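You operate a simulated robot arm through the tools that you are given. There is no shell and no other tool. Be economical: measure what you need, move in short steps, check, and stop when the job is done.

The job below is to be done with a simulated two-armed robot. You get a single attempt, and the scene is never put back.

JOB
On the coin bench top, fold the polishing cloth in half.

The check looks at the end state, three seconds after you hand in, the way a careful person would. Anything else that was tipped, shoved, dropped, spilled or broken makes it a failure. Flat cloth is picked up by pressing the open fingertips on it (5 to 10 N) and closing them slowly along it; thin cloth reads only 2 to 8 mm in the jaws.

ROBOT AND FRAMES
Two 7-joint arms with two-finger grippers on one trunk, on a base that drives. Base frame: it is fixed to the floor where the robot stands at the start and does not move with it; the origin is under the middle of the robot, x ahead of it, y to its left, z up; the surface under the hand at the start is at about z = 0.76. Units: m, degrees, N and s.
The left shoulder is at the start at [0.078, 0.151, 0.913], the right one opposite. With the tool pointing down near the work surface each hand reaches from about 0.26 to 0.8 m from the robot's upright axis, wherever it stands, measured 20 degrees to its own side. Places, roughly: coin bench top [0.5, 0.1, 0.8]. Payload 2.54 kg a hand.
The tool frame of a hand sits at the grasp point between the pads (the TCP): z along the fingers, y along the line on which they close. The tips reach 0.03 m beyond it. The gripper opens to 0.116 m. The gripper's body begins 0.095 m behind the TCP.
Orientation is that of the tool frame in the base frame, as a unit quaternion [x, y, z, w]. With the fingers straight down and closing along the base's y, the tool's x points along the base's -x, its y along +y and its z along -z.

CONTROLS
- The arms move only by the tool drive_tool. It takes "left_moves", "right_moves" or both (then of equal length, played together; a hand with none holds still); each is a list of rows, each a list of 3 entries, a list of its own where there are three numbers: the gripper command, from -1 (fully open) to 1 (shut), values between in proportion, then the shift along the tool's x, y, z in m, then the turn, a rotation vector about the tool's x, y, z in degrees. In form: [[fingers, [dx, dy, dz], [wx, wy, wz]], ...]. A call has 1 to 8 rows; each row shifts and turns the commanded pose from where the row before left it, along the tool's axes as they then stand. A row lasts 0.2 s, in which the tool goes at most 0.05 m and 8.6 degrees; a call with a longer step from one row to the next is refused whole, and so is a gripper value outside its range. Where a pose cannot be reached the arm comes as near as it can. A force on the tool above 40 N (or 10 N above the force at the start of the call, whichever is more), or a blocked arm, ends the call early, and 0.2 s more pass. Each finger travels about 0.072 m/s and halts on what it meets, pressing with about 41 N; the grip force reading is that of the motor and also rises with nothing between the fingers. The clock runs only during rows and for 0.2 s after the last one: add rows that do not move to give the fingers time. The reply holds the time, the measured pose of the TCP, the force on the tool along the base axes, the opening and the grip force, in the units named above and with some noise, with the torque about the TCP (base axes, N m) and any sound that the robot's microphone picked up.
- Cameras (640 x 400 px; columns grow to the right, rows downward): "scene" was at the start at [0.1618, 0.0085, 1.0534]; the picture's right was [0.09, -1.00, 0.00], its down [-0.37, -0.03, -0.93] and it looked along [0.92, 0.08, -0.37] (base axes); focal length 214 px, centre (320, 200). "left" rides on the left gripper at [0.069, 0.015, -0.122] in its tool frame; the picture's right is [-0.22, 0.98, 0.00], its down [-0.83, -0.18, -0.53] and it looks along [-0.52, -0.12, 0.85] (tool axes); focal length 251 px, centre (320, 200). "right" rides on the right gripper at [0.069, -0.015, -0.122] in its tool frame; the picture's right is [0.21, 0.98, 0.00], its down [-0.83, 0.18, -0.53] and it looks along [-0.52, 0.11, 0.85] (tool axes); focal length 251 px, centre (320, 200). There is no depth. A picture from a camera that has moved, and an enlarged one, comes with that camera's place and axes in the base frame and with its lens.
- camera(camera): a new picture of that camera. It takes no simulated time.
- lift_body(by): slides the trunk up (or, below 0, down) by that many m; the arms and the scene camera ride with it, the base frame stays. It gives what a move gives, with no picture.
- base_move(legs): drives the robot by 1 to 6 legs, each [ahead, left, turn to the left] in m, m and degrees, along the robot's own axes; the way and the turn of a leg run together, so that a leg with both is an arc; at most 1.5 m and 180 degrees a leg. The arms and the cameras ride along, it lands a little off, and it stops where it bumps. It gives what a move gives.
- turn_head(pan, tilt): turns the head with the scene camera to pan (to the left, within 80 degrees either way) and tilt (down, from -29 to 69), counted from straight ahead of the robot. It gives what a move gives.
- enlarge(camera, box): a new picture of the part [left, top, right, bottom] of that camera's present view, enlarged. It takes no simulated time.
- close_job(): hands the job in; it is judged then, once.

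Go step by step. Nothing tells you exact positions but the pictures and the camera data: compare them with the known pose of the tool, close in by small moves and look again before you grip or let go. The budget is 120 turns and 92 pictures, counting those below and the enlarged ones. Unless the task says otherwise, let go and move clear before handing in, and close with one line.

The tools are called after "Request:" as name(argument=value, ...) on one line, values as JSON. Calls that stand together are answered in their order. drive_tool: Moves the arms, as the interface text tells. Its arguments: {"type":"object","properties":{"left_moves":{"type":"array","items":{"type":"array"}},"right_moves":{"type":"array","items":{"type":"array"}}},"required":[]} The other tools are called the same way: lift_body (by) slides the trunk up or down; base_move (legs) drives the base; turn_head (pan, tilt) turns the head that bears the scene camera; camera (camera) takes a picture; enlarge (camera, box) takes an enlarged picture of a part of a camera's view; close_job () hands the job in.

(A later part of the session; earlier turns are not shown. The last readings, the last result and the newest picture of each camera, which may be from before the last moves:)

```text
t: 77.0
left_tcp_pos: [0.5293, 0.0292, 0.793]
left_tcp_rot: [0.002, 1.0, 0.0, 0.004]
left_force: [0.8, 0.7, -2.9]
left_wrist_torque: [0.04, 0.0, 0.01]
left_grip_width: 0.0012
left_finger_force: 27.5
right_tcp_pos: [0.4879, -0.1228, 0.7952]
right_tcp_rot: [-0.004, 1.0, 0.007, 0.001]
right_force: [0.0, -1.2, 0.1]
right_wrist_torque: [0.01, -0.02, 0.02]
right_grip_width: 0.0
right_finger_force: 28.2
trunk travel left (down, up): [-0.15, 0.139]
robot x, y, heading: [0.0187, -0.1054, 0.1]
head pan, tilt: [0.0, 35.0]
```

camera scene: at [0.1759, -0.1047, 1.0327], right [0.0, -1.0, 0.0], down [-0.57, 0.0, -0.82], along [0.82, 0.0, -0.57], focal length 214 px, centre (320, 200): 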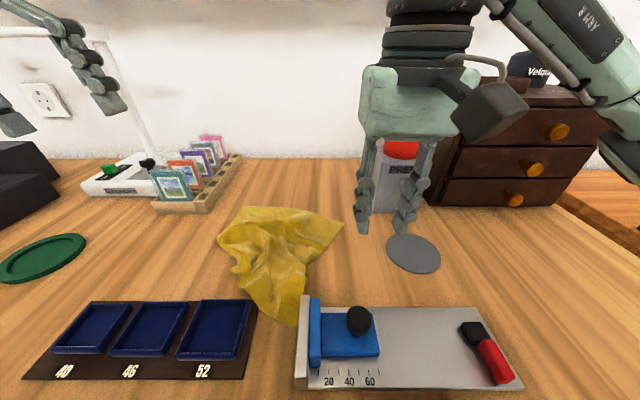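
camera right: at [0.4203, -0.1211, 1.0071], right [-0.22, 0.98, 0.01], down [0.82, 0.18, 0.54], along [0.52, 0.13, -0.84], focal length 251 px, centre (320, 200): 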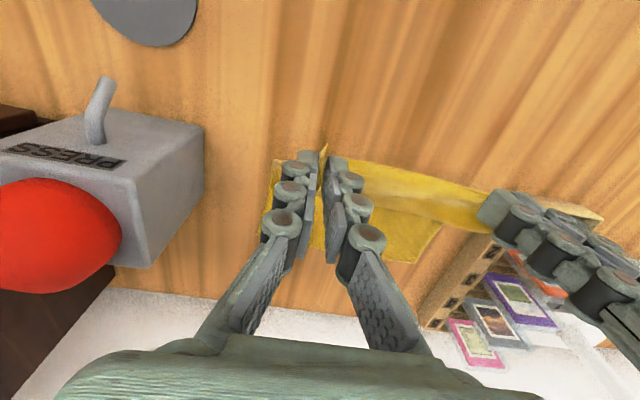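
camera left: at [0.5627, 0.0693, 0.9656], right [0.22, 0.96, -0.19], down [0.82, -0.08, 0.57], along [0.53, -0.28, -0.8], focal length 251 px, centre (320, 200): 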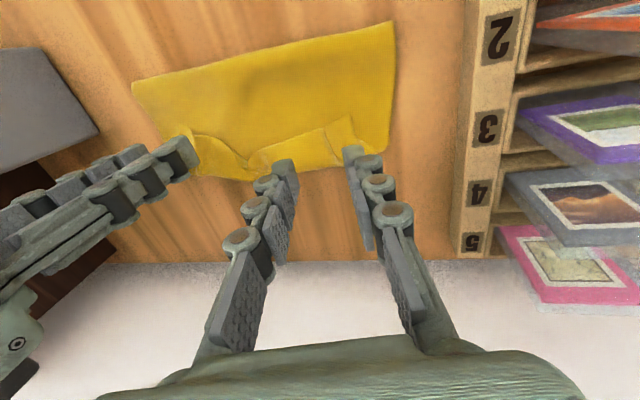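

The right grip probably missed. I lift 2 cm and look.

Request:
drive_tool(left_moves=[[1.0, [0, 0, -0.01], [0, 0, 0]], [1.0, [0, 0, -0.015], [0, 0, 0]], [1.0, [0, 0, 0], [0, 0, 0]]], right_moves=[[1.0, [0, 0, -0.01], [0, 0, 0]], [1.0, [0, 0, -0.015], [0, 0, 0]], [1.0, [0, 0, 0], [0, 0, 0]]])

Request:
enlarge(camera="scene", box=[200, 160, 376, 270])

```text
t: 77.8
left_tcp_pos: [0.5277, 0.0269, 0.82]
left_tcp_rot: [0.003, 1.0, 0.001, 0.005]
left_force: [-1.2, 2.3, 1.8]
left_wrist_torque: [0.0, 0.04, 0.02]
left_grip_width: 0.0005
left_finger_force: 25.3
right_tcp_pos: [0.4871, -0.1234, 0.8193]
right_tcp_rot: [-0.003, 1.0, 0.007, 0.0]
right_force: [-0.1, 0.1, 0.0]
right_wrist_torque: [0.01, 0.02, 0.0]
right_grip_width: 0.0001
right_finger_force: 28.8
trunk travel left (down, up): [-0.15, 0.139]
robot x, y, heading: [0.0161, -0.1059, 0.0]
head pan, tilt: [0.0, 35.0]
```

```text
3.64 times, centred on (288, 215) of scene
camera zoom: at [0.1758, -0.1047, 1.0327], right [0.0, -1.0, 0.0], down [-0.57, 0.0, -0.82], along [0.82, 0.0, -0.57], focal length 780 px, centre (436, 146)
```

zoom: 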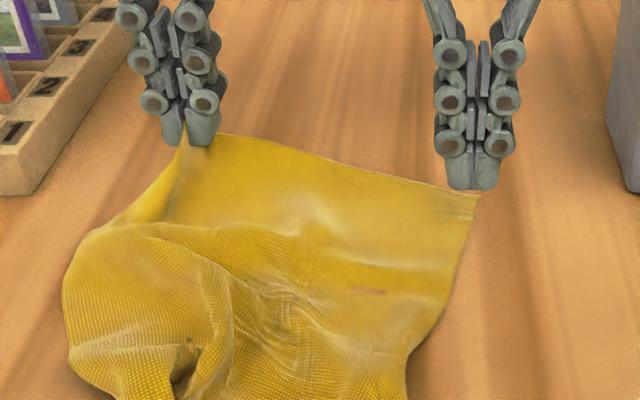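

The left hand holds its corner, but the right slipped off; corner B is now at about (0.516, −0.128). I lower the left, reposition the right at (0.510, −0.105), and press a bit harder.

Request:
drive_tool(left_moves=[[1.0, [0, 0, 0.01], [0, 0, 0]], [1.0, [0, 0, 0.013], [0, 0, 0]], [1.0, [0, 0, 0], [0, 0, 0]], [1.0, [0, 0, 0], [0, 0, 0]], [1.0, [0, 0, 0], [0, 0, 0]], [1.0, [0, 0, 0], [0, 0, 0]]], right_moves=[[0.5, [0, 0, -0.005], [0, 0, 0]], [0.42, [-0.012, 0.009, 0], [0, 0, 0]], [0.42, [-0.011, 0.009, 0.01], [0, 0, 0]], [0.42, [0, 0, 0.014], [0, 0, 0]], [0.42, [0, 0, 0.0095], [0, 0, 0]], [0.42, [0, 0, 0.001], [0, 0, 0]]])

```text
t: 79.2
left_tcp_pos: [0.5268, 0.028, 0.7959]
left_tcp_rot: [0.003, 1.0, 0.0, 0.004]
left_force: [1.4, 0.7, -1.1]
left_wrist_torque: [-0.03, 0.06, 0.0]
left_grip_width: 0.0035
left_finger_force: 31.2
right_tcp_pos: [0.5105, -0.1045, 0.7905]
right_tcp_rot: [-0.003, 1.0, 0.007, 0.002]
right_force: [-0.3, -0.8, 3.5]
right_wrist_torque: [-0.06, 0.01, 0.0]
right_grip_width: 0.0337
right_finger_force: 0.4
trunk travel left (down, up): [-0.15, 0.139]
robot x, y, heading: [0.0172, -0.109, -0.1]
head pan, tilt: [0.0, 35.0]
```

Request:
drive_tool(right_moves=[[0.42, [0, 0, 0.001], [0, 0, 0]], [0.49, [0, 0, 0], [0, 0, 0]], [0.56, [0, 0, 0.0003], [0, 0, 0]], [0.63, [0, 0, 0.0003], [0, 0, 0]], [0.7, [0, 0, 0.0003], [0, 0, 0]], [0.77, [0, 0, 0.0003], [0, 0, 0]], [0.84, [0, 0, 0], [0, 0, 0]], [0.91, [0, 0, 0], [0, 0, 0]]])

Request:
drive_tool(right_moves=[[1.0, [0, 0, 0], [0, 0, 0]], [1.0, [0, 0, 0], [0, 0, 0]], [1.0, [0, 0, -0.004], [0, 0, 0]]])

```text
t: 81.0
left_tcp_pos: [0.5282, 0.0278, 0.7965]
left_tcp_rot: [0.003, 1.0, 0.0, 0.004]
left_force: [-0.6, -2.0, 3.5]
left_wrist_torque: [-0.07, 0.04, 0.01]
left_grip_width: 0.0014
left_finger_force: 33.3
right_tcp_pos: [0.511, -0.1047, 0.7891]
right_tcp_rot: [-0.004, 1.0, 0.008, 0.001]
right_force: [-0.1, 3.7, 3.0]
right_wrist_torque: [0.07, 0.0, -0.01]
right_grip_width: 0.006
right_finger_force: 0.5
trunk travel left (down, up): [-0.15, 0.139]
robot x, y, heading: [0.0193, -0.1066, 0.2]
head pan, tilt: [0.0, 35.0]
```

```text
t: 81.8
left_tcp_pos: [0.5278, 0.0271, 0.7963]
left_tcp_rot: [0.002, 1.0, 0.0, 0.006]
left_force: [-0.7, -6.7, 1.2]
left_wrist_torque: [-0.49, 0.02, 0.02]
left_grip_width: 0.0021
left_finger_force: 28.8
right_tcp_pos: [0.5094, -0.1039, 0.7945]
right_tcp_rot: [-0.004, 1.0, 0.007, 0.002]
right_force: [4.4, 1.8, 4.6]
right_wrist_torque: [0.15, -0.07, 0.0]
right_grip_width: 0.0004
right_finger_force: 27.3
trunk travel left (down, up): [-0.15, 0.139]
robot x, y, heading: [0.017, -0.1054, -0.0]
head pan, tilt: [0.0, 35.0]
```

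The opposing sideways forces indicate both hands now hold it. I lift straight up in steps and check.

Request:
drive_tool(left_moves=[[1.0, [0, -0.001, -0.01], [0, 0, 0]], [1.0, [-0.002, 0, -0.025], [0, 0, 0]], [1.0, [-0.004, 0, -0.03], [0, 0, 0]], [1.0, [-0.004, 0, -0.03], [0, 0, 0]], [1.0, [0, 0, 0], [0, 0, 0]]], right_moves=[[1.0, [0, 0.001, -0.01], [0, 0, 0]], [1.0, [-0.006, 0, -0.025], [0, 0, 0]], [1.0, [-0.01, 0, -0.03], [0, 0, 0]], [1.0, [-0.01, 0, -0.03], [0, 0, 0]], [1.0, [0, 0, 0], [0, 0, 0]]])

Request:
enlarge(camera="scene", box=[180, 130, 388, 260])

```text
t: 83.0
left_tcp_pos: [0.5373, 0.0261, 0.8903]
left_tcp_rot: [0.003, 1.0, -0.001, 0.004]
left_force: [0.0, -6.4, -1.4]
left_wrist_torque: [-0.29, -0.03, 0.0]
left_grip_width: 0.0009
left_finger_force: 27.3
right_tcp_pos: [0.5354, -0.1065, 0.8875]
right_tcp_rot: [-0.004, 1.0, 0.007, 0.001]
right_force: [-0.5, 2.5, -1.4]
right_wrist_torque: [0.11, -0.02, 0.04]
right_grip_width: 0.0046
right_finger_force: 32.2
trunk travel left (down, up): [-0.15, 0.139]
robot x, y, heading: [0.0169, -0.1074, 0.0]
head pan, tilt: [0.0, 35.0]
```

```text
3.08 times, centred on (284, 195) of scene
camera zoom: at [0.1758, -0.1047, 1.0327], right [0.0, -1.0, 0.0], down [-0.57, 0.0, -0.82], along [0.82, 0.0, -0.57], focal length 660 px, centre (431, 215)
```

zoom: 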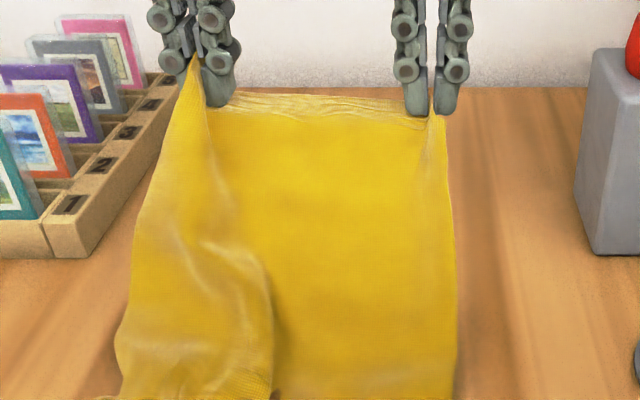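

Both corners are held. I first drag the cloth forward at moderate height so the crumpled trailing part straightens out.

Request:
drive_tool(left_moves=[[1.0, [-0.02, 0.001, 0.002], [0, 0, 0]], [1.0, [-0.02, 0.001, 0.004], [0, 0, 0]], [1.0, [-0.02, 0, 0.004], [0, 0, 0]], [1.0, [-0.02, 0, 0.004], [0, 0, 0]], [1.0, [-0.02, 0, 0.004], [0, 0, 0]], [1.0, [-0.018, 0, 0.002], [0, 0, 0]], [1.0, [0, 0, 0], [0, 0, 0]]], right_moves=[[1.0, [-0.02, -0.001, 0.001], [0, 0, 0]], [1.0, [-0.02, 0, 0.003], [0, 0, 0]], [1.0, [-0.02, 0, 0.004], [0, 0, 0]], [1.0, [-0.02, 0, 0.004], [0, 0, 0]], [1.0, [-0.02, 0, 0.004], [0, 0, 0]], [1.0, [-0.02, 0, 0.002], [0, 0, 0]], [1.0, [0, 0, 0], [0, 0, 0]]])

Request:
enlarge(camera="scene", box=[180, 130, 388, 260])

```text
t: 84.6
left_tcp_pos: [0.5944, 0.0307, 0.8824]
left_tcp_rot: [0.002, 1.0, -0.005, 0.009]
left_force: [14.3, -31.0, -3.5]
left_wrist_torque: [-0.84, -0.44, 0.05]
left_grip_width: 0.002
left_finger_force: 31.5
left hand out of reach, approached as far as the arm can: row 3, 4, 5, 6
right_tcp_pos: [0.654, -0.1012, 0.8695]
right_tcp_rot: [-0.006, 1.0, 0.01, -0.001]
right_force: [-14.3, 31.3, 3.5]
right_wrist_torque: [0.94, 0.43, 0.04]
right_grip_width: 0.004
right_finger_force: 32.9
trunk travel left (down, up): [-0.15, 0.139]
robot x, y, heading: [0.0223, -0.104, 0.1]
head pan, tilt: [0.0, 35.0]
```

```text
3.08 times, centred on (284, 195) of scene
camera zoom: at [0.1759, -0.1047, 1.0327], right [0.0, -1.0, 0.0], down [-0.57, 0.0, -0.82], along [0.82, 0.0, -0.57], focal length 660 px, centre (431, 215)
```

zoom: 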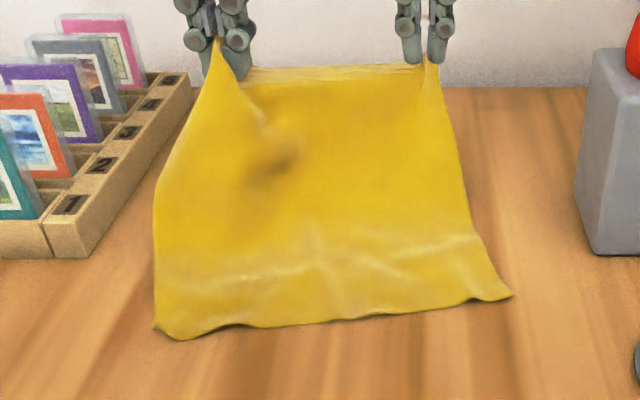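

The cloth straightened fully: the near edge is flat at x≈0.45–0.48. I relieve the pull caused by the left reach limit, tilt the left wrist outward again for reach, and drag a little further forward.

Request:
drive_tool(left_moves=[[1.0, [0, 0, 0], [6, 0, 0]], [1.0, [0, 0, 0], [5, 0, 0]], [1.0, [-0.015, 0, 0], [0, 0, 0]], [1.0, [-0.015, 0, 0.002], [0, 0, 0]], [1.0, [-0.015, 0.001, 0.004], [0, 0, 0]], [1.0, [-0.015, 0.001, 0.004], [0, 0, 0]], [1.0, [0, 0, 0], [0, 0, 0]]], right_moves=[[1.0, [0.03, -0.002, 0], [0, 0, 0]], [1.0, [0.028, -0.003, 0], [0, 0, 0]], [1.0, [-0.015, 0, 0], [0, 0, 0]], [1.0, [-0.015, 0, 0], [0, 0, 0]], [1.0, [-0.015, 0, 0], [0, 0, 0]], [1.0, [-0.015, 0, 0], [0, 0, 0]], [1.0, [0, 0, 0], [0, 0, 0]]])

```text
t: 86.2
left_tcp_pos: [0.6451, 0.0377, 0.872]
left_tcp_rot: [0.004, 0.995, -0.098, 0.005]
left_force: [1.4, -25.7, 0.0]
left_wrist_torque: [-0.72, -0.04, 0.03]
left_grip_width: 0.0019
left_finger_force: 29.6
left hand out of reach, approached as far as the arm can: row 6
right_tcp_pos: [0.6584, -0.1077, 0.8706]
right_tcp_rot: [-0.005, 1.0, 0.009, 0.001]
right_force: [-2.2, 26.6, 0.6]
right_wrist_torque: [0.81, 0.04, -0.07]
right_grip_width: 0.0024
right_finger_force: 31.3
trunk travel left (down, up): [-0.15, 0.139]
robot x, y, heading: [0.0201, -0.1021, -0.0]
head pan, tilt: [0.0, 35.0]
```

I relax the right hand inward, then raise both to draw the near edge forward, ready to swing the cloth over to my side of it.

Request:
drive_tool(left_moves=[[1.0, [0, 0, 0], [0, 0, 0]], [1.0, [0.0, 0, 0], [0, 0, 0]], [1.0, [0.003, -0.004, -0.02], [0, 0, 0]], [1.0, [0.003, -0.004, -0.02], [0, 0, 0]], [1.0, [0.003, -0.004, -0.02], [0, 0, 0]], [1.0, [0.003, -0.003, -0.015], [0, 0, 0]], [1.0, [0, 0, 0], [0, 0, 0]]], right_moves=[[1.0, [0.005, 0.006, 0], [0, 0, 0]], [1.0, [0.005, 0.006, 0], [0, 0, 0]], [1.0, [0.004, 0, -0.02], [0, 0, 0]], [1.0, [0.003, 0, -0.02], [0, 0, 0]], [1.0, [0.003, 0, -0.02], [0, 0, 0]], [1.0, [0.003, 0, -0.015], [0, 0, 0]], [1.0, [0, 0, 0], [0, 0, 0]]])

```text
t: 87.8
left_tcp_pos: [0.6285, 0.0458, 0.9266]
left_tcp_rot: [0.004, 0.995, -0.097, 0.005]
left_force: [0.2, -19.2, 2.4]
left_wrist_torque: [-0.39, -0.01, 0.03]
left_grip_width: 0.0029
left_finger_force: 32.9
left hand out of reach, approached as far as the arm can: row 4, 5, 6
right_tcp_pos: [0.6336, -0.0985, 0.9458]
right_tcp_rot: [-0.005, 1.0, 0.008, 0.001]
right_force: [0.1, 18.9, -3.2]
right_wrist_torque: [0.43, 0.01, -0.04]
right_grip_width: 0.0023
right_finger_force: 31.3
trunk travel left (down, up): [-0.15, 0.139]
robot x, y, heading: [0.0192, -0.1036, -0.1]
head pan, tilt: [0.0, 35.0]
```

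Next I move both hands back toward me in one smooth sweep at this height, so the cloth swings over and its near edge becomes the far one.

Request:
drive_tool(left_moves=[[1.0, [0.02, -0.001, 0], [0, 0, 0]], [1.0, [0.03, -0.001, 0], [0, 0, 0]], [1.0, [0.03, 0, 0], [0, 0, 0]], [1.0, [0.03, 0, 0], [0, 0, 0]], [1.0, [0.03, 0, 0], [0, 0, 0]], [1.0, [0.03, 0, 0], [0, 0, 0]], [1.0, [0.03, 0, 0], [0, 0, 0]], [1.0, [0.025, 0, 0], [0, 0, 0]]], right_moves=[[1.0, [0.022, 0.004, 0.006], [0, 0, 0]], [1.0, [0.032, 0, 0.006], [0, 0, 0]], [1.0, [0.031, 0, 0], [0, 0, 0]], [1.0, [0.03, 0, 0], [0, 0, 0]], [1.0, [0.03, 0, 0], [0, 0, 0]], [1.0, [0.03, 0, 0], [0, 0, 0]], [1.0, [0.03, 0, 0], [0, 0, 0]], [1.0, [0.025, 0, 0], [0, 0, 0]]])

Request:
enlarge(camera="scene", box=[180, 130, 420, 280])

```text
t: 89.6
left_tcp_pos: [0.4071, 0.0439, 0.9238]
left_tcp_rot: [0.002, 0.995, -0.096, 0.005]
left_force: [2.3, -6.2, -0.5]
left_wrist_torque: [0.0, 0.03, -0.01]
left_grip_width: 0.0038
left_finger_force: 32.0
right_tcp_pos: [0.4016, -0.0966, 0.9337]
right_tcp_rot: [-0.002, 1.0, 0.007, 0.001]
right_force: [-0.5, 7.8, -1.5]
right_wrist_torque: [-0.01, -0.02, -0.01]
right_grip_width: 0.0033
right_finger_force: 32.8
trunk travel left (down, up): [-0.15, 0.139]
robot x, y, heading: [0.0176, -0.1075, -0.0]
head pan, tilt: [0.0, 35.0]
```

```text
2.67 times, centred on (300, 205) of scene
camera zoom: at [0.1757, -0.1045, 1.0327], right [0.0, -1.0, 0.0], down [-0.57, 0.0, -0.82], along [0.82, 0.0, -0.57], focal length 572 px, centre (373, 187)
```

zoom: 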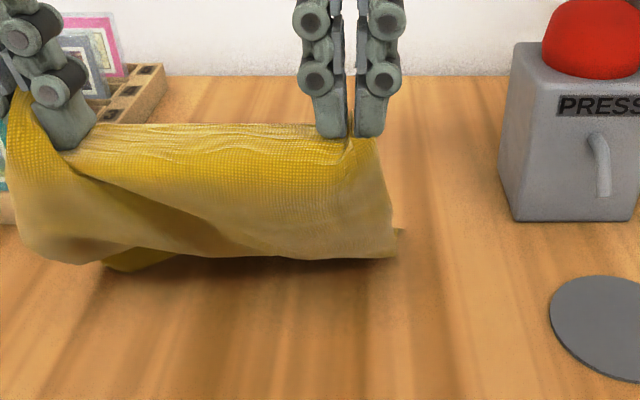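

The cloth is swinging over, with the loop above the bottom edge at x≈0.47–0.50. I continue back about 7 cm so the bottom edge flips to the far side.

Request:
drive_tool(left_moves=[[1.0, [0.02, 0, 0], [0, 0, 0]], [1.0, [0.02, 0, 0], [0, 0, 0]], [1.0, [0.02, 0, 0], [0, 0, 0]], [1.0, [0.015, 0, 0], [0, 0, 0]], [1.0, [0, 0, 0], [0, 0, 0]]], right_moves=[[1.0, [0.018, 0, 0], [0, 0, 0]], [1.0, [0.018, 0, 0.002], [0, 0, 0]], [1.0, [0.018, 0, 0.004], [0, 0, 0]], [1.0, [0.015, 0, 0.003], [0, 0, 0]], [1.0, [0, 0, 0], [0, 0, 0]]])

Request:
camera(camera="scene")

```text
t: 90.8
left_tcp_pos: [0.33, 0.0446, 0.9232]
left_tcp_rot: [0.002, 0.995, -0.096, 0.004]
left_force: [1.4, -9.6, -1.0]
left_wrist_torque: [-0.35, -0.02, -0.02]
left_grip_width: 0.0027
left_finger_force: 35.7
right_tcp_pos: [0.3347, -0.095, 0.9237]
right_tcp_rot: [-0.003, 1.0, 0.007, 0.001]
right_force: [-0.5, 16.2, 2.1]
right_wrist_torque: [0.33, 0.01, -0.08]
right_grip_width: 0.0021
right_finger_force: 34.9
trunk travel left (down, up): [-0.15, 0.139]
robot x, y, heading: [0.0187, -0.1054, 0.0]
head pan, tilt: [0.0, 35.0]
```

```text
5 pictures are left
camera scene: at [0.1759, -0.1046, 1.0327], right [0.0, -1.0, 0.0], down [-0.57, 0.0, -0.82], along [0.82, 0.0, -0.57], focal length 214 px, centre (320, 200)
```

scene: 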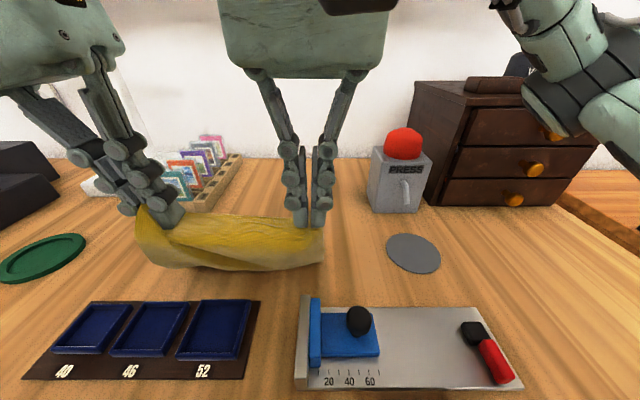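

The cloth now trails forward from the hands, so the near and far edges have swapped as planned. I lower slightly to lay the lower half down, then arc forward to fold the held half over it.

Request:
drive_tool(left_moves=[[1.0, [0, -0.001, 0.017], [0, 0, 0]], [1.0, [-0.004, 0.001, 0.016], [0, 0, 0]], [1.0, [-0.018, 0, -0.003], [0, 0, 0]], [1.0, [-0.018, 0, -0.002], [0, 0, 0]], [1.0, [-0.018, 0, 0.002], [0, 0, 0]], [1.0, [-0.018, 0.001, 0.006], [0, 0, 0]], [1.0, [-0.016, 0.002, 0.01], [0, 0, 0]], [1.0, [-0.014, 0.003, 0.014], [0, 0, 0]]], right_moves=[[1.0, [0, 0.002, 0.017], [0, 0, 0]], [1.0, [0, 0.002, 0.016], [0, 0, 0]], [1.0, [-0.018, 0, -0.003], [0, 0, 0]], [1.0, [-0.018, 0, -0.002], [0, 0, 0]], [1.0, [-0.018, 0, 0.002], [0, 0, 0]], [1.0, [-0.018, 0, 0.006], [0, 0, 0]], [1.0, [-0.016, 0, 0.01], [0, 0, 0]], [1.0, [-0.014, 0, 0.014], [0, 0, 0]]])

Request:
enlarge(camera="scene", box=[120, 150, 392, 320])

```text
t: 92.6
left_tcp_pos: [0.4385, 0.0404, 0.8639]
left_tcp_rot: [0.003, 0.995, -0.096, 0.005]
left_force: [0.1, -6.5, -0.2]
left_wrist_torque: [-0.7, -0.03, -0.01]
left_grip_width: 0.0014
left_finger_force: 27.1
right_tcp_pos: [0.4388, -0.0904, 0.864]
right_tcp_rot: [-0.004, 1.0, 0.006, 0.001]
right_force: [0.2, 4.4, 0.3]
right_wrist_torque: [0.08, -0.03, 0.0]
right_grip_width: 0.0006
right_finger_force: 27.2
trunk travel left (down, up): [-0.15, 0.139]
robot x, y, heading: [0.0194, -0.1069, -0.2]
head pan, tilt: [0.0, 35.0]
```

```text
2.35 times, centred on (256, 235) of scene
camera zoom: at [0.1761, -0.1046, 1.0326], right [0.0, -1.0, 0.0], down [-0.57, 0.0, -0.82], along [0.82, 0.0, -0.57], focal length 505 px, centre (471, 118)
```

zoom: 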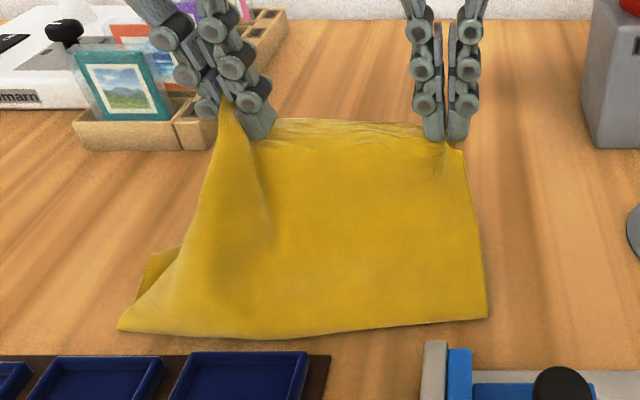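

The fold line is now at x≈0.35, and the held edge comes over with the correct side out. I finish the descent to x≈0.462, shifting 1 cm left to line up with the bottom layer.

Request:
drive_tool(left_moves=[[1.0, [-0.011, 0.008, 0.018], [0, 0, 0]], [1.0, [-0.008, 0.009, 0.018], [0, 0, 0]], [1.0, [-0.003, 0.005, 0.018], [0, 0, 0]], [1.0, [-0.001, 0.002, 0.01], [0, 0, 0]], [1.0, [0, 0, 0], [0, 0, 0]]], right_moves=[[1.0, [-0.011, 0.004, 0.019], [0, 0, 0]], [1.0, [-0.008, 0.004, 0.02], [0, 0, 0]], [1.0, [-0.003, 0.002, 0.02], [0, 0, 0]], [1.0, [-0.001, 0, 0.008], [0, 0, 0]], [1.0, [0, 0, 0], [0, 0, 0]]])

Request:
camera(camera="right")

```text
t: 93.8
left_tcp_pos: [0.4614, 0.0502, 0.7973]
left_tcp_rot: [0.003, 0.995, -0.096, 0.004]
left_force: [0.5, -3.3, -1.0]
left_wrist_torque: [0.12, 0.04, 0.02]
left_grip_width: 0.0051
left_finger_force: 33.5
right_tcp_pos: [0.4605, -0.0796, 0.7949]
right_tcp_rot: [-0.004, 1.0, 0.009, 0.001]
right_force: [0.2, 4.2, -2.2]
right_wrist_torque: [0.33, 0.0, -0.02]
right_grip_width: 0.0024
right_finger_force: 28.9
trunk travel left (down, up): [-0.15, 0.139]
robot x, y, heading: [0.0184, -0.1076, 0.0]
head pan, tilt: [0.0, 35.0]
```

```text
3 pictures are left
camera right: at [0.3914, -0.0976, 0.9176], right [-0.22, 0.98, 0.01], down [0.82, 0.18, 0.54], along [0.52, 0.13, -0.84], focal length 251 px, centre (320, 200)
```

right: 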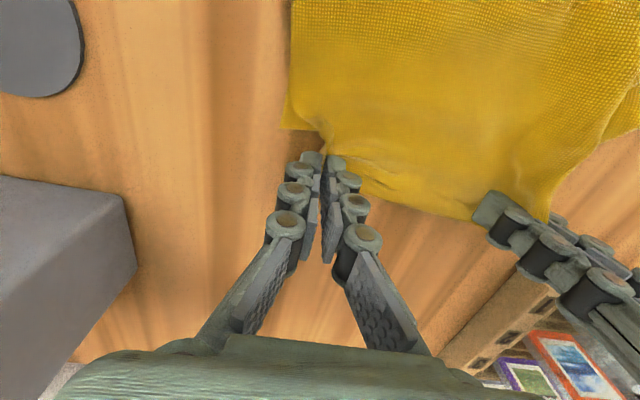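

The bottom layer's far corners sit at about (0.469, 0.107) and (0.440, −0.108), so the fold nearly lines up. I nudge the right corner back 8 mm, set both down, release with wide-open fingers, and rise slowly.

Request:
drive_tool(left_moves=[[1.0, [0, 0, 0.001], [0, 0, 0]], [1.0, [0, 0, 0.001], [0, 0, 0]], [0.8, [0, 0, 0.0], [0, 0, 0]], [0.6, [0, 0, 0], [0, 0, 0]], [0.4, [0, 0, 0], [0, 0, 0]], [0.2, [0, 0, 0], [0, 0, 0]], [0.2, [0, 0, 0], [0, 0, 0]], [0.2, [0, -0.0008, -0.004], [0, 0, 0]]], right_moves=[[1.0, [0.004, 0, 0], [0, 0, 0]], [1.0, [0.004, 0, 0.001], [0, 0, 0]], [0.8, [0, 0, 0], [0, 0, 0]], [0.6, [0, 0, 0], [0, 0, 0]], [0.4, [0, 0, 0], [0, 0, 0]], [0.2, [0, 0, 0], [0, 0, 0]], [0.2, [0, 0, 0], [0, 0, 0]], [0.2, [0, 0, -0.004], [0, 0, 0]]])

Request:
drive_tool(left_moves=[[0.2, [0, -0.002, -0.01], [0, 0, 0]], [0.2, [0, -0.004, -0.02], [0, 0, 0]], [0.2, [0, -0.006, -0.03], [0, 0, 0]], [0.2, [0, 0.0, -0.03], [0, 0, 0]], [0.2, [0, 0.04, -0.01], [0, 0, 0]], [0.2, [0, 0.04, 0], [0, 0, 0]]], right_moves=[[0.2, [0, 0, -0.01], [0, 0, 0]], [0.2, [0, 0, -0.02], [0, 0, 0]], [0.2, [0, 0, -0.03], [0, 0, 0]], [0.2, [0, 0, -0.03], [0, 0, 0]], [0.2, [0, -0.04, 0], [0, 0, 0]], [0.2, [0, -0.04, 0], [0, 0, 0]]])

Request:
enlarge(camera="scene", box=[140, 170, 380, 320])

```text
t: 95.6
left_tcp_pos: [0.4602, 0.0521, 0.7988]
left_tcp_rot: [0.003, 0.995, -0.096, 0.004]
left_force: [-1.0, 0.2, 0.2]
left_wrist_torque: [0.0, -0.02, 0.01]
left_grip_width: 0.0465
left_finger_force: 0.0
right_tcp_pos: [0.4513, -0.0807, 0.8]
right_tcp_rot: [-0.002, 1.0, 0.006, 0.001]
right_force: [-0.1, 0.2, 0.1]
right_wrist_torque: [0.01, -0.02, 0.04]
right_grip_width: 0.0464
right_finger_force: 0.0
trunk travel left (down, up): [-0.15, 0.139]
robot x, y, heading: [0.0195, -0.104, -0.0]
head pan, tilt: [0.0, 35.0]
```

```text
t: 97.0
left_tcp_pos: [0.4614, 0.135, 0.8838]
left_tcp_rot: [0.003, 0.995, -0.096, 0.004]
left_force: [0.8, 0.4, -0.1]
left_wrist_torque: [-0.01, -0.02, 0.03]
left_grip_width: 0.0462
left_finger_force: 0.1
right_tcp_pos: [0.4509, -0.1639, 0.8898]
right_tcp_rot: [-0.004, 1.0, 0.007, 0.001]
right_force: [-0.4, -0.3, 0.9]
right_wrist_torque: [0.0, 0.01, 0.01]
right_grip_width: 0.0465
right_finger_force: 0.1
trunk travel left (down, up): [-0.15, 0.139]
robot x, y, heading: [0.0188, -0.105, -0.4]
head pan, tilt: [0.0, 35.0]
```

```text
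2.67 times, centred on (260, 245) of scene
camera zoom: at [0.1759, -0.1047, 1.0327], right [0.0, -1.0, 0.0], down [-0.57, 0.0, -0.82], along [0.82, 0.0, -0.57], focal length 572 px, centre (480, 80)
```

zoom: 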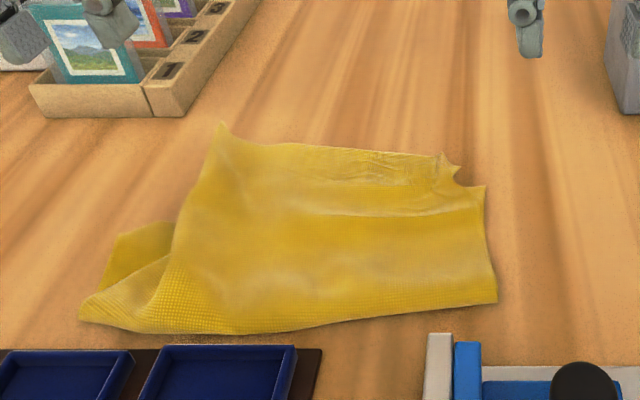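

The release was clean. The top edge's left corner A is at ≈(0.505, 0.087), while the bottom corner D pokes out at ≈(0.403, 0.110); on the right the layers match. First I press closed left fingertips on the top layer near A and drag it back ~3 cm, then pull D forward from underneath.

Request:
drive_tool(left_moves=[[0.7, [-0.008, -0.023, 0.027], [0, 0, 0]], [1.0, [-0.008, -0.024, 0.027], [0, 0, 0]], [1.0, [0, 0.004, 0.02], [0, 0, 0]], [1.0, [0, 0.004, 0.018], [0, 0, 0]], [1.0, [0, 0.001, 0.007], [0, 0, 0]], [1.0, [0, 0, 0.002], [0, 0, 0]], [1.0, [0, 0, 0], [0, 0, 0]]])

```text
t: 98.6
left_tcp_pos: [0.4751, 0.0795, 0.792]
left_tcp_rot: [0.003, 0.995, -0.095, 0.004]
left_force: [0.4, -0.5, 0.3]
left_wrist_torque: [0.0, 0.01, 0.01]
left_grip_width: 0.0004
left_finger_force: 27.9
right_tcp_pos: [0.4513, -0.1636, 0.89]
right_tcp_rot: [-0.004, 1.0, 0.007, 0.001]
right_force: [0.5, 0.0, 0.4]
right_wrist_torque: [0.0, -0.02, 0.0]
right_grip_width: 0.0466
right_finger_force: 0.0
trunk travel left (down, up): [-0.15, 0.139]
robot x, y, heading: [0.0198, -0.1029, -0.1]
head pan, tilt: [0.0, 35.0]
```

Request:
drive_tool(left_moves=[[1.0, [0, 0, 0.002], [0, 0, 0]], [1.0, [0, 0, 0.001], [0, 0, 0]], [1.0, [0, 0, 0], [0, 0, 0]]])

```text
t: 99.4
left_tcp_pos: [0.4764, 0.0783, 0.7897]
left_tcp_rot: [0.004, 0.995, -0.096, 0.004]
left_force: [0.0, -0.6, 0.8]
left_wrist_torque: [-0.01, 0.01, -0.02]
left_grip_width: 0.0
left_finger_force: 28.4
right_tcp_pos: [0.4513, -0.1641, 0.8894]
right_tcp_rot: [-0.004, 1.0, 0.007, 0.0]
right_force: [0.1, 0.8, 0.0]
right_wrist_torque: [-0.01, 0.03, 0.03]
right_grip_width: 0.0465
right_finger_force: 0.1
trunk travel left (down, up): [-0.15, 0.139]
robot x, y, heading: [0.0194, -0.1004, 0.1]
head pan, tilt: [0.0, 35.0]
```

Request:
drive_tool(left_moves=[[1.0, [0, 0, 0.0012], [0, 0, 0]], [1.0, [0, 0, 0], [0, 0, 0]]])

```text
t: 100.0
left_tcp_pos: [0.477, 0.0785, 0.789]
left_tcp_rot: [0.003, 0.995, -0.096, 0.006]
left_force: [0.1, 2.2, 10.9]
left_wrist_torque: [0.06, 0.02, 0.02]
left_grip_width: 0.0
left_finger_force: 28.3
right_tcp_pos: [0.4506, -0.1626, 0.8899]
right_tcp_rot: [-0.004, 1.0, 0.008, 0.002]
right_force: [0.4, -0.2, -0.5]
right_wrist_torque: [-0.01, -0.01, 0.03]
right_grip_width: 0.0462
right_finger_force: 0.0
trunk travel left (down, up): [-0.15, 0.139]
robot x, y, heading: [0.0142, -0.1034, -0.1]
head pan, tilt: [0.0, 35.0]
```

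About 11 N of contact. I drag the top corner back 3 cm and slightly outward, then lift off.

Request:
drive_tool(left_moves=[[1.0, [0.008, 0.003, 0], [0, 0, 0]], [1.0, [0.008, 0.004, 0.0006], [0, 0, 0]], [1.0, [0.008, 0.004, 0.0006], [0, 0, 0]], [1.0, [0.008, 0.004, 0.0006], [0, 0, 0]], [1.0, [0, 0, -0.004], [0, 0, 0]], [1.0, [0, -0.005, -0.025], [0, 0, 0]], [1.0, [0, -0.005, -0.025], [0, 0, 0]]])

Request:
enlarge(camera="scene", box=[140, 170, 380, 320])

```text
t: 101.0
left_tcp_pos: [0.451, 0.0885, 0.7903]
left_tcp_rot: [0.003, 0.995, -0.1, 0.013]
left_force: [-2.2, -1.0, 17.0]
left_wrist_torque: [0.03, 0.11, 0.02]
left_grip_width: 0.0001
left_finger_force: 28.6
right_tcp_pos: [0.4501, -0.1633, 0.889]
right_tcp_rot: [-0.004, 1.0, 0.006, 0.001]
right_force: [-0.1, 0.1, -0.4]
right_wrist_torque: [-0.01, -0.01, 0.0]
right_grip_width: 0.0465
right_finger_force: 0.1
trunk travel left (down, up): [-0.15, 0.139]
robot x, y, heading: [0.0182, -0.102, -0.2]
head pan, tilt: [0.0, 35.0]
stopped in row 4 (left hand): the force on the tool passed its limit at 42 N (the readings are from after the stop); the commanded pose is now the measured one
```

```text
2.67 times, centred on (260, 245) of scene
camera zoom: at [0.1749, -0.1051, 1.0326], right [0.0, -1.0, 0.0], down [-0.57, 0.0, -0.82], along [0.82, 0.0, -0.57], focal length 572 px, centre (480, 80)
```

zoom: 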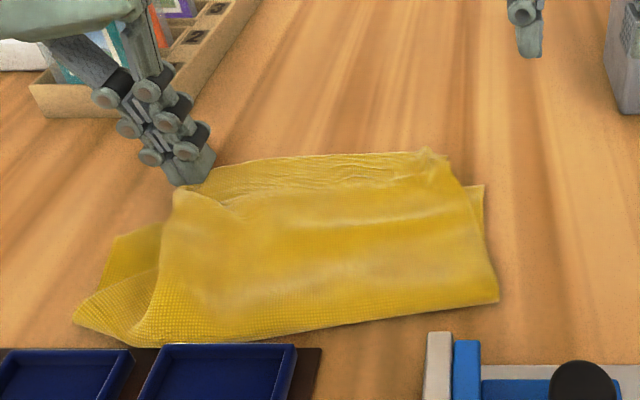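

The top layer moved back nicely, and the fold on the left is now at x≈0.34. I have one picture left. Now I pinch the exposed bottom corner D at about (0.39, 0.095).

Request:
drive_tool(left_moves=[[1.0, [0, -0.002, -0.01], [0, 0, 0]], [1.0, [0, -0.006, -0.03], [0, 0, 0]], [0.7, [0.03, 0.006, 0], [0, 0, 0]], [0.45, [0.031, 0.008, 0], [0, 0, 0]], [0.45, [0, 0.003, 0.018], [0, 0, 0]], [0.45, [0, 0.003, 0.016], [0, 0, 0]], [0.45, [0, 0.0005, 0.003], [0, 0, 0]], [0.45, [0, 0, 0], [0, 0, 0]]])

```text
t: 102.5
left_tcp_pos: [0.3891, 0.1033, 0.7909]
left_tcp_rot: [0.003, 0.995, -0.096, 0.014]
left_force: [-5.1, 9.7, 16.6]
left_wrist_torque: [0.5, 0.33, -0.02]
left_grip_width: 0.0372
left_finger_force: 3.2
right_tcp_pos: [0.4499, -0.1633, 0.8901]
right_tcp_rot: [-0.003, 1.0, 0.007, 0.002]
right_force: [0.0, -0.6, 0.8]
right_wrist_torque: [-0.02, -0.03, 0.02]
right_grip_width: 0.0464
right_finger_force: 0.1
trunk travel left (down, up): [-0.15, 0.139]
robot x, y, heading: [0.0181, -0.1023, 0.0]
head pan, tilt: [0.0, 35.0]
stopped in row 7 (left hand): the force on the tool passed its limit at 45 N (the readings are from after the stop); the commanded pose is now the measured one
```

Request:
drive_tool(left_moves=[[0.45, [0, 0, -0.0007], [0, 0, 0]], [0.52, [0, 0, 0], [0, 0, 0]], [0.59, [0, 0, 0], [0, 0, 0]], [0.66, [0, 0, 0], [0, 0, 0]], [0.73, [0, 0, 0], [0, 0, 0]], [0.8, [0, 0, 0], [0, 0, 0]], [0.87, [0, 0, 0], [0, 0, 0]], [0.94, [0, 0, 0], [0, 0, 0]]])

Request:
drive_tool(left_moves=[[1.0, [0, 0, 0], [0, 0, 0]], [1.0, [0, 0, 0], [0, 0, 0]]])

```text
t: 104.3
left_tcp_pos: [0.3904, 0.1034, 0.7906]
left_tcp_rot: [0.002, 0.995, -0.097, 0.013]
left_force: [0.4, 0.2, -0.3]
left_wrist_torque: [0.06, 0.0, 0.01]
left_grip_width: 0.0033
left_finger_force: 0.1
right_tcp_pos: [0.4517, -0.1634, 0.8894]
right_tcp_rot: [-0.003, 1.0, 0.007, 0.001]
right_force: [0.5, -0.4, -0.4]
right_wrist_torque: [0.0, 0.01, 0.0]
right_grip_width: 0.0466
right_finger_force: 0.0
trunk travel left (down, up): [-0.15, 0.139]
robot x, y, heading: [0.0172, -0.097, -0.2]
head pan, tilt: [0.0, 35.0]
```

```text
t: 104.9
left_tcp_pos: [0.3912, 0.1028, 0.7913]
left_tcp_rot: [0.002, 0.995, -0.097, 0.013]
left_force: [0.7, -0.7, -2.8]
left_wrist_torque: [0.08, 0.1, 0.0]
left_grip_width: 0.0053
left_finger_force: 38.1
right_tcp_pos: [0.4506, -0.1625, 0.8901]
right_tcp_rot: [-0.004, 1.0, 0.007, 0.0]
right_force: [0.5, -0.3, 0.4]
right_wrist_torque: [-0.02, -0.02, 0.02]
right_grip_width: 0.0465
right_finger_force: 0.1
trunk travel left (down, up): [-0.15, 0.139]
robot x, y, heading: [0.0207, -0.1037, -0.2]
head pan, tilt: [0.0, 35.0]
```

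Corner D is firmly pinched. I pull it forward ~5.5 cm, swinging slightly outward so the fingers clear the top layer.

Request:
drive_tool(left_moves=[[1.0, [-0.004, 0.008, -0.001], [0, 0, 0]], [1.0, [-0.01, 0.008, -0.001], [0, 0, 0]], [1.0, [-0.012, 0.003, 0], [0, 0, 0]], [1.0, [-0.012, 0, 0], [0, 0, 0]], [1.0, [-0.012, 0, 0], [0, 0, 0]], [1.0, [-0.008, -0.004, 0], [0, 0, 0]], [1.0, [0, 0, 0], [0, 0, 0]]])

```text
t: 106.5
left_tcp_pos: [0.4475, 0.1192, 0.7916]
left_tcp_rot: [0.002, 0.995, -0.098, 0.014]
left_force: [-0.1, -0.3, -1.1]
left_wrist_torque: [0.0, 0.02, 0.01]
left_grip_width: 0.0036
left_finger_force: 30.3
right_tcp_pos: [0.45, -0.163, 0.8896]
right_tcp_rot: [-0.003, 1.0, 0.008, 0.001]
right_force: [-0.5, 0.6, 0.3]
right_wrist_torque: [-0.01, -0.03, -0.02]
right_grip_width: 0.0463
right_finger_force: 0.0
trunk travel left (down, up): [-0.15, 0.139]
robot x, y, heading: [0.0163, -0.1049, -0.0]
head pan, tilt: [0.0, 35.0]
```

D is now at about (0.46, 0.12), beside A. I release it with wide-open fingers and lift slowly, while bringing the right hand's closed fingertips over the right far corner.

Request:
drive_tool(left_moves=[[0.8, [0, 0, 0], [0, 0, 0]], [0.6, [0, 0, 0], [0, 0, 0]], [0.4, [0, 0, 0], [0, 0, 0]], [0.3, [0, 0, 0], [0, 0, 0]], [0.3, [0, -0.001, -0.006], [0, 0, 0]], [0.3, [0, -0.003, -0.015], [0, 0, 0]], [0.3, [0, -0.006, -0.03], [0, 0, 0]], [0.3, [0, 0.0, -0.03], [0, 0, 0]]], right_moves=[[0.7, [0.01, 0.035, 0], [0, 0, 0]], [1.0, [0.01, 0.033, 0.01], [0, 0, 0]], [1.0, [0, 0, 0.03], [0, 0, 0]], [1.0, [0, 0, 0.03], [0, 0, 0]], [1.0, [0, 0, 0.02], [0, 0, 0]], [1.0, [0, 0, 0.004], [0, 0, 0]], [1.0, [0, 0, 0], [0, 0, 0]], [1.0, [0, 0, 0], [0, 0, 0]]])

```text
t: 108.3
left_tcp_pos: [0.4472, 0.124, 0.8732]
left_tcp_rot: [0.002, 0.995, -0.097, 0.012]
left_force: [-0.5, 0.3, 0.0]
left_wrist_torque: [-0.05, 0.01, -0.04]
left_grip_width: 0.0406
left_finger_force: 0.0
right_tcp_pos: [0.4313, -0.096, 0.7955]
right_tcp_rot: [-0.003, 1.0, 0.007, 0.0]
right_force: [0.0, -0.7, 0.7]
right_wrist_torque: [-0.01, 0.01, 0.02]
right_grip_width: 0.0002
right_finger_force: 28.8
trunk travel left (down, up): [-0.15, 0.139]
robot x, y, heading: [0.0207, -0.1046, -0.1]
head pan, tilt: [0.0, 35.0]
```

Request:
drive_tool(right_moves=[[1.0, [0, 0, 0.002], [0, 0, 0]], [1.0, [0, 0, 0.0015], [0, 0, 0]], [1.0, [0, 0, 0], [0, 0, 0]]])

```text
t: 109.1
left_tcp_pos: [0.4473, 0.1233, 0.873]
left_tcp_rot: [0.002, 0.995, -0.097, 0.013]
left_force: [-0.5, -0.5, -0.4]
left_wrist_torque: [0.03, 0.02, 0.02]
left_grip_width: 0.0406
left_finger_force: 0.0
right_tcp_pos: [0.4306, -0.094, 0.7917]
right_tcp_rot: [-0.004, 1.0, 0.008, 0.0]
right_force: [0.1, -0.2, -0.7]
right_wrist_torque: [-0.02, 0.02, -0.02]
right_grip_width: 0.0001
right_finger_force: 28.5
trunk travel left (down, up): [-0.15, 0.139]
robot x, y, heading: [0.017, -0.1016, 0.1]
head pan, tilt: [0.0, 35.0]
```

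Request:
drive_tool(right_moves=[[1.0, [0, 0, 0.0015], [0, 0, 0]], [1.0, [0, 0, 0], [0, 0, 0]]])

```text
t: 109.7
left_tcp_pos: [0.4463, 0.1227, 0.8733]
left_tcp_rot: [0.002, 0.995, -0.096, 0.013]
left_force: [0.8, 0.6, 0.0]
left_wrist_torque: [0.01, -0.01, 0.0]
left_grip_width: 0.0406
left_finger_force: 0.1
right_tcp_pos: [0.4299, -0.0945, 0.7906]
right_tcp_rot: [-0.003, 1.0, 0.007, 0.001]
right_force: [0.6, -1.3, -0.2]
right_wrist_torque: [0.0, -0.01, 0.05]
right_grip_width: 0.0001
right_finger_force: 28.4
trunk travel left (down, up): [-0.15, 0.139]
robot x, y, heading: [0.0224, -0.1038, -0.4]
head pan, tilt: [0.0, 35.0]
```

Request:
drive_tool(right_moves=[[1.0, [0, 0, 0.0013], [0, 0, 0]], [1.0, [0, 0, 0], [0, 0, 0]]])

```text
t: 110.3
left_tcp_pos: [0.4474, 0.1238, 0.8733]
left_tcp_rot: [0.002, 0.995, -0.097, 0.013]
left_force: [-0.8, -0.7, -0.1]
left_wrist_torque: [0.04, 0.02, -0.01]
left_grip_width: 0.0406
left_finger_force: 0.0
right_tcp_pos: [0.431, -0.0944, 0.79]
right_tcp_rot: [-0.004, 1.0, 0.007, 0.002]
right_force: [0.2, -0.3, 0.2]
right_wrist_torque: [-0.01, 0.03, 0.01]
right_grip_width: 0.0
right_finger_force: 28.4
trunk travel left (down, up): [-0.15, 0.139]
robot x, y, heading: [0.0214, -0.1062, -0.0]
head pan, tilt: [0.0, 35.0]
```

Request:
drive_tool(right_moves=[[1.0, [0, 0, 0.001], [0, 0, 0]], [1.0, [0, 0, 0.001], [0, 0, 0]], [1.0, [0, 0, 0], [0, 0, 0]]])

```text
t: 111.1
left_tcp_pos: [0.4477, 0.1236, 0.8725]
left_tcp_rot: [0.002, 0.995, -0.097, 0.013]
left_force: [0.9, -0.6, -0.1]
left_wrist_torque: [0.01, 0.0, 0.03]
left_grip_width: 0.0406
left_finger_force: 0.1
right_tcp_pos: [0.4305, -0.0932, 0.7867]
right_tcp_rot: [-0.004, 1.0, 0.007, 0.001]
right_force: [-0.1, -0.1, 0.7]
right_wrist_torque: [0.0, -0.02, 0.0]
right_grip_width: 0.0002
right_finger_force: 28.8
trunk travel left (down, up): [-0.15, 0.139]
robot x, y, heading: [0.0189, -0.1032, -0.0]
head pan, tilt: [0.0, 35.0]
```

Request:
drive_tool(right_moves=[[1.0, [0, 0, 0.001], [0, 0, 0]], [1.0, [0, 0, 0], [0, 0, 0]]])

```text
t: 111.7
left_tcp_pos: [0.4479, 0.1224, 0.8726]
left_tcp_rot: [0.003, 0.995, -0.097, 0.013]
left_force: [1.1, 0.0, -0.2]
left_wrist_torque: [0.01, -0.02, -0.01]
left_grip_width: 0.0408
left_finger_force: 0.0
right_tcp_pos: [0.4308, -0.0944, 0.7878]
right_tcp_rot: [-0.004, 1.0, 0.008, 0.0]
right_force: [0.5, -0.4, 0.0]
right_wrist_torque: [-0.02, 0.01, -0.02]
right_grip_width: 0.0
right_finger_force: 28.9
trunk travel left (down, up): [-0.15, 0.139]
robot x, y, heading: [0.0199, -0.1048, -0.0]
head pan, tilt: [0.0, 35.0]
```

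Request:
drive_tool(right_moves=[[1.0, [0, 0, 0.001], [0, 0, 0]], [1.0, [0, 0, 0.0005], [0, 0, 0]], [1.0, [0, 0, 0], [0, 0, 0]]])

```text
t: 112.5
left_tcp_pos: [0.4468, 0.1236, 0.8742]
left_tcp_rot: [0.002, 0.995, -0.096, 0.012]
left_force: [-0.1, 0.1, 0.1]
left_wrist_torque: [0.04, -0.01, -0.03]
left_grip_width: 0.0407
left_finger_force: 0.0
right_tcp_pos: [0.4308, -0.0933, 0.7864]
right_tcp_rot: [-0.004, 1.0, 0.008, 0.0]
right_force: [3.9, -0.2, 12.8]
right_wrist_torque: [-0.07, -0.05, 0.02]
right_grip_width: 0.0
right_finger_force: 29.0
trunk travel left (down, up): [-0.15, 0.139]
robot x, y, heading: [0.0178, -0.106, -0.1]
head pan, tilt: [0.0, 35.0]
```

Now there's 13 N of contact. I drag the right far corner (both layers) forward 2.5 cm, then lift off straight up.

Request:
drive_tool(right_moves=[[1.0, [-0.008, -0.001, 0], [0, 0, 0]], [1.0, [-0.008, -0.001, -0.0003], [0, 0, 0]], [1.0, [-0.008, -0.001, -0.0003], [0, 0, 0]], [1.0, [0, 0, -0.004], [0, 0, 0]], [1.0, [0, 0, -0.02], [0, 0, 0]], [1.0, [0, 0, -0.03], [0, 0, 0]], [1.0, [0, -0.03, -0.03], [0, 0, 0]]])

```text
t: 114.1
left_tcp_pos: [0.4468, 0.1242, 0.8731]
left_tcp_rot: [0.002, 0.995, -0.096, 0.013]
left_force: [0.0, -0.3, 0.7]
left_wrist_torque: [-0.02, 0.02, -0.05]
left_grip_width: 0.0406
left_finger_force: 0.0
right_tcp_pos: [0.4522, -0.13, 0.8698]
right_tcp_rot: [-0.003, 1.0, 0.007, 0.0]
right_force: [-0.1, -0.4, -0.4]
right_wrist_torque: [-0.02, 0.0, -0.02]
right_grip_width: 0.0001
right_finger_force: 28.4
trunk travel left (down, up): [-0.15, 0.139]
robot x, y, heading: [0.0187, -0.1039, -0.0]
head pan, tilt: [0.0, 35.0]
```

I move the hands a bit further aside and use the last picture to judge the result.

Request:
drive_tool(left_moves=[[0.3, [0.0, 0.02, -0.02], [0, 0, 0]], [0.3, [0.02, 0.02, -0.02], [0, 0, 0]], [0.3, [0, 0.03, 0], [0, 0, 0]]], right_moves=[[0.7, [0, -0.03, -0.01], [0, 0, 0]], [0.7, [0, -0.03, 0], [0, 0, 0]], [0.7, [0, -0.01, 0], [0, 0, 0]]])

Request:
enlarge(camera="scene", box=[140, 160, 396, 320])

```text
t: 114.9
left_tcp_pos: [0.4239, 0.2029, 0.8979]
left_tcp_rot: [0.002, 0.995, -0.096, 0.013]
left_force: [0.1, -0.5, 0.3]
left_wrist_torque: [0.0, -0.01, 0.01]
left_grip_width: 0.0406
left_finger_force: 0.0
right_tcp_pos: [0.4531, -0.1993, 0.8793]
right_tcp_rot: [-0.004, 1.0, 0.007, 0.001]
right_force: [1.2, -0.2, -0.4]
right_wrist_torque: [0.04, 0.01, 0.0]
right_grip_width: 0.0174
right_finger_force: 0.1
trunk travel left (down, up): [-0.15, 0.139]
robot x, y, heading: [0.0168, -0.1064, -0.1]
head pan, tilt: [0.0, 35.0]
```

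```text
2.50 times, centred on (268, 240) of scene
camera zoom: at [0.1758, -0.1044, 1.0327], right [0.0, -1.0, 0.0], down [-0.57, 0.0, -0.82], along [0.82, 0.0, -0.57], focal length 536 px, centre (450, 100)
```

zoom: 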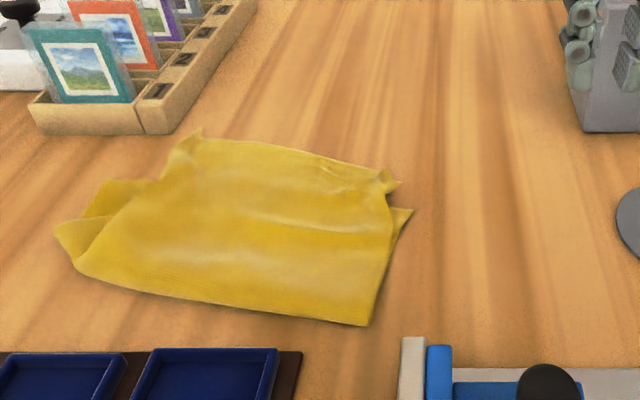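

The cloth is folded with the right-hand layers nearly matching, but bottom-left corner D (≈(0.46, 0.146)) sits short of A (≈(0.519, 0.103)). I have no pictures left, so I use force and width feedback: pinch D and pull it forward toward A.

Request:
drive_tool(left_moves=[[0.45, [-0.012, -0.026, 0.034], [0, 0, 0]], [0.45, [-0.012, -0.026, 0.034], [0, 0, 0]], [0.45, [0, 0.004, 0.02], [0, 0, 0]], [0.45, [0, 0.004, 0.018], [0, 0, 0]], [0.45, [0, 0.001, 0.005], [0, 0, 0]], [0.45, [0, 0, 0.0015], [0, 0, 0]], [0.45, [0, 0, 0], [0, 0, 0]]])

```text
t: 116.5
left_tcp_pos: [0.4515, 0.136, 0.7964]
left_tcp_rot: [0.002, 0.995, -0.096, 0.014]
left_force: [-0.4, -0.2, 0.3]
left_wrist_torque: [0.0, 0.0, 0.02]
left_grip_width: 0.0318
left_finger_force: 0.1
right_tcp_pos: [0.4523, -0.1991, 0.8789]
right_tcp_rot: [-0.004, 1.0, 0.006, 0.001]
right_force: [-0.1, -0.2, -1.3]
right_wrist_torque: [0.01, -0.03, -0.02]
right_grip_width: 0.0175
right_finger_force: 0.2
trunk travel left (down, up): [-0.15, 0.139]
robot x, y, heading: [0.016, -0.1038, 0.4]
head pan, tilt: [0.0, 35.0]
```

Request:
drive_tool(left_moves=[[0.45, [0.003, 0, 0.002], [0, 0, 0]], [0.45, [0, 0, 0.0015], [0, 0, 0]], [0.45, [0, 0, 0.001], [0, 0, 0]], [0.45, [0, 0, 0], [0, 0, 0]]])

```text
t: 117.5
left_tcp_pos: [0.4502, 0.1337, 0.7931]
left_tcp_rot: [0.003, 0.995, -0.096, 0.014]
left_force: [-8.1, 6.0, 20.0]
left_wrist_torque: [0.58, 0.47, 0.09]
left_grip_width: 0.0335
left_finger_force: 1.5
right_tcp_pos: [0.4513, -0.1995, 0.8803]
right_tcp_rot: [-0.004, 1.0, 0.007, 0.001]
right_force: [0.1, 0.6, 0.5]
right_wrist_torque: [0.01, 0.02, 0.02]
right_grip_width: 0.0175
right_finger_force: 0.1
trunk travel left (down, up): [-0.15, 0.139]
robot x, y, heading: [0.0218, -0.1018, -0.4]
head pan, tilt: [0.0, 35.0]
```

Contact is firm at 20 N. I back off slightly and close slowly.

Request:
drive_tool(left_moves=[[0.45, [0, 0, -0.001], [0, 0, 0]], [0.53, [0, 0, 0], [0, 0, 0]], [0.6, [0, 0, 0], [0, 0, 0]], [0.67, [0, 0, 0.0003], [0, 0, 0]], [0.74, [0, 0, 0], [0, 0, 0]], [0.81, [0, 0, 0.0003], [0, 0, 0]], [0.88, [0, 0, 0], [0, 0, 0]], [0.95, [0, 0, 0], [0, 0, 0]]])

Request:
drive_tool(left_moves=[[1.0, [0, 0, 0], [0, 0, 0]], [1.0, [0, 0, 0], [0, 0, 0]]])

```text
t: 119.3
left_tcp_pos: [0.4505, 0.1353, 0.7922]
left_tcp_rot: [0.002, 0.995, -0.097, 0.012]
left_force: [-0.7, 0.0, 0.5]
left_wrist_torque: [0.0, 0.01, 0.02]
left_grip_width: 0.0033
left_finger_force: 0.2
right_tcp_pos: [0.4535, -0.1993, 0.8797]
right_tcp_rot: [-0.003, 1.0, 0.007, 0.001]
right_force: [0.4, 0.0, 0.3]
right_wrist_torque: [0.0, 0.01, 0.0]
right_grip_width: 0.0171
right_finger_force: 0.1
trunk travel left (down, up): [-0.15, 0.139]
robot x, y, heading: [0.0199, -0.105, 0.1]
head pan, tilt: [0.0, 35.0]
```

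```text
t: 119.9
left_tcp_pos: [0.4499, 0.1353, 0.7921]
left_tcp_rot: [0.003, 0.995, -0.097, 0.013]
left_force: [-0.8, 1.5, 2.4]
left_wrist_torque: [-0.06, 0.01, 0.0]
left_grip_width: 0.0
left_finger_force: 27.5
right_tcp_pos: [0.4523, -0.1995, 0.8788]
right_tcp_rot: [-0.004, 1.0, 0.007, 0.001]
right_force: [-0.1, -0.3, 0.4]
right_wrist_torque: [0.01, 0.01, 0.0]
right_grip_width: 0.0173
right_finger_force: 0.0
trunk travel left (down, up): [-0.15, 0.139]
robot x, y, heading: [0.0204, -0.1035, 0.1]
head pan, tilt: [0.0, 35.0]
```

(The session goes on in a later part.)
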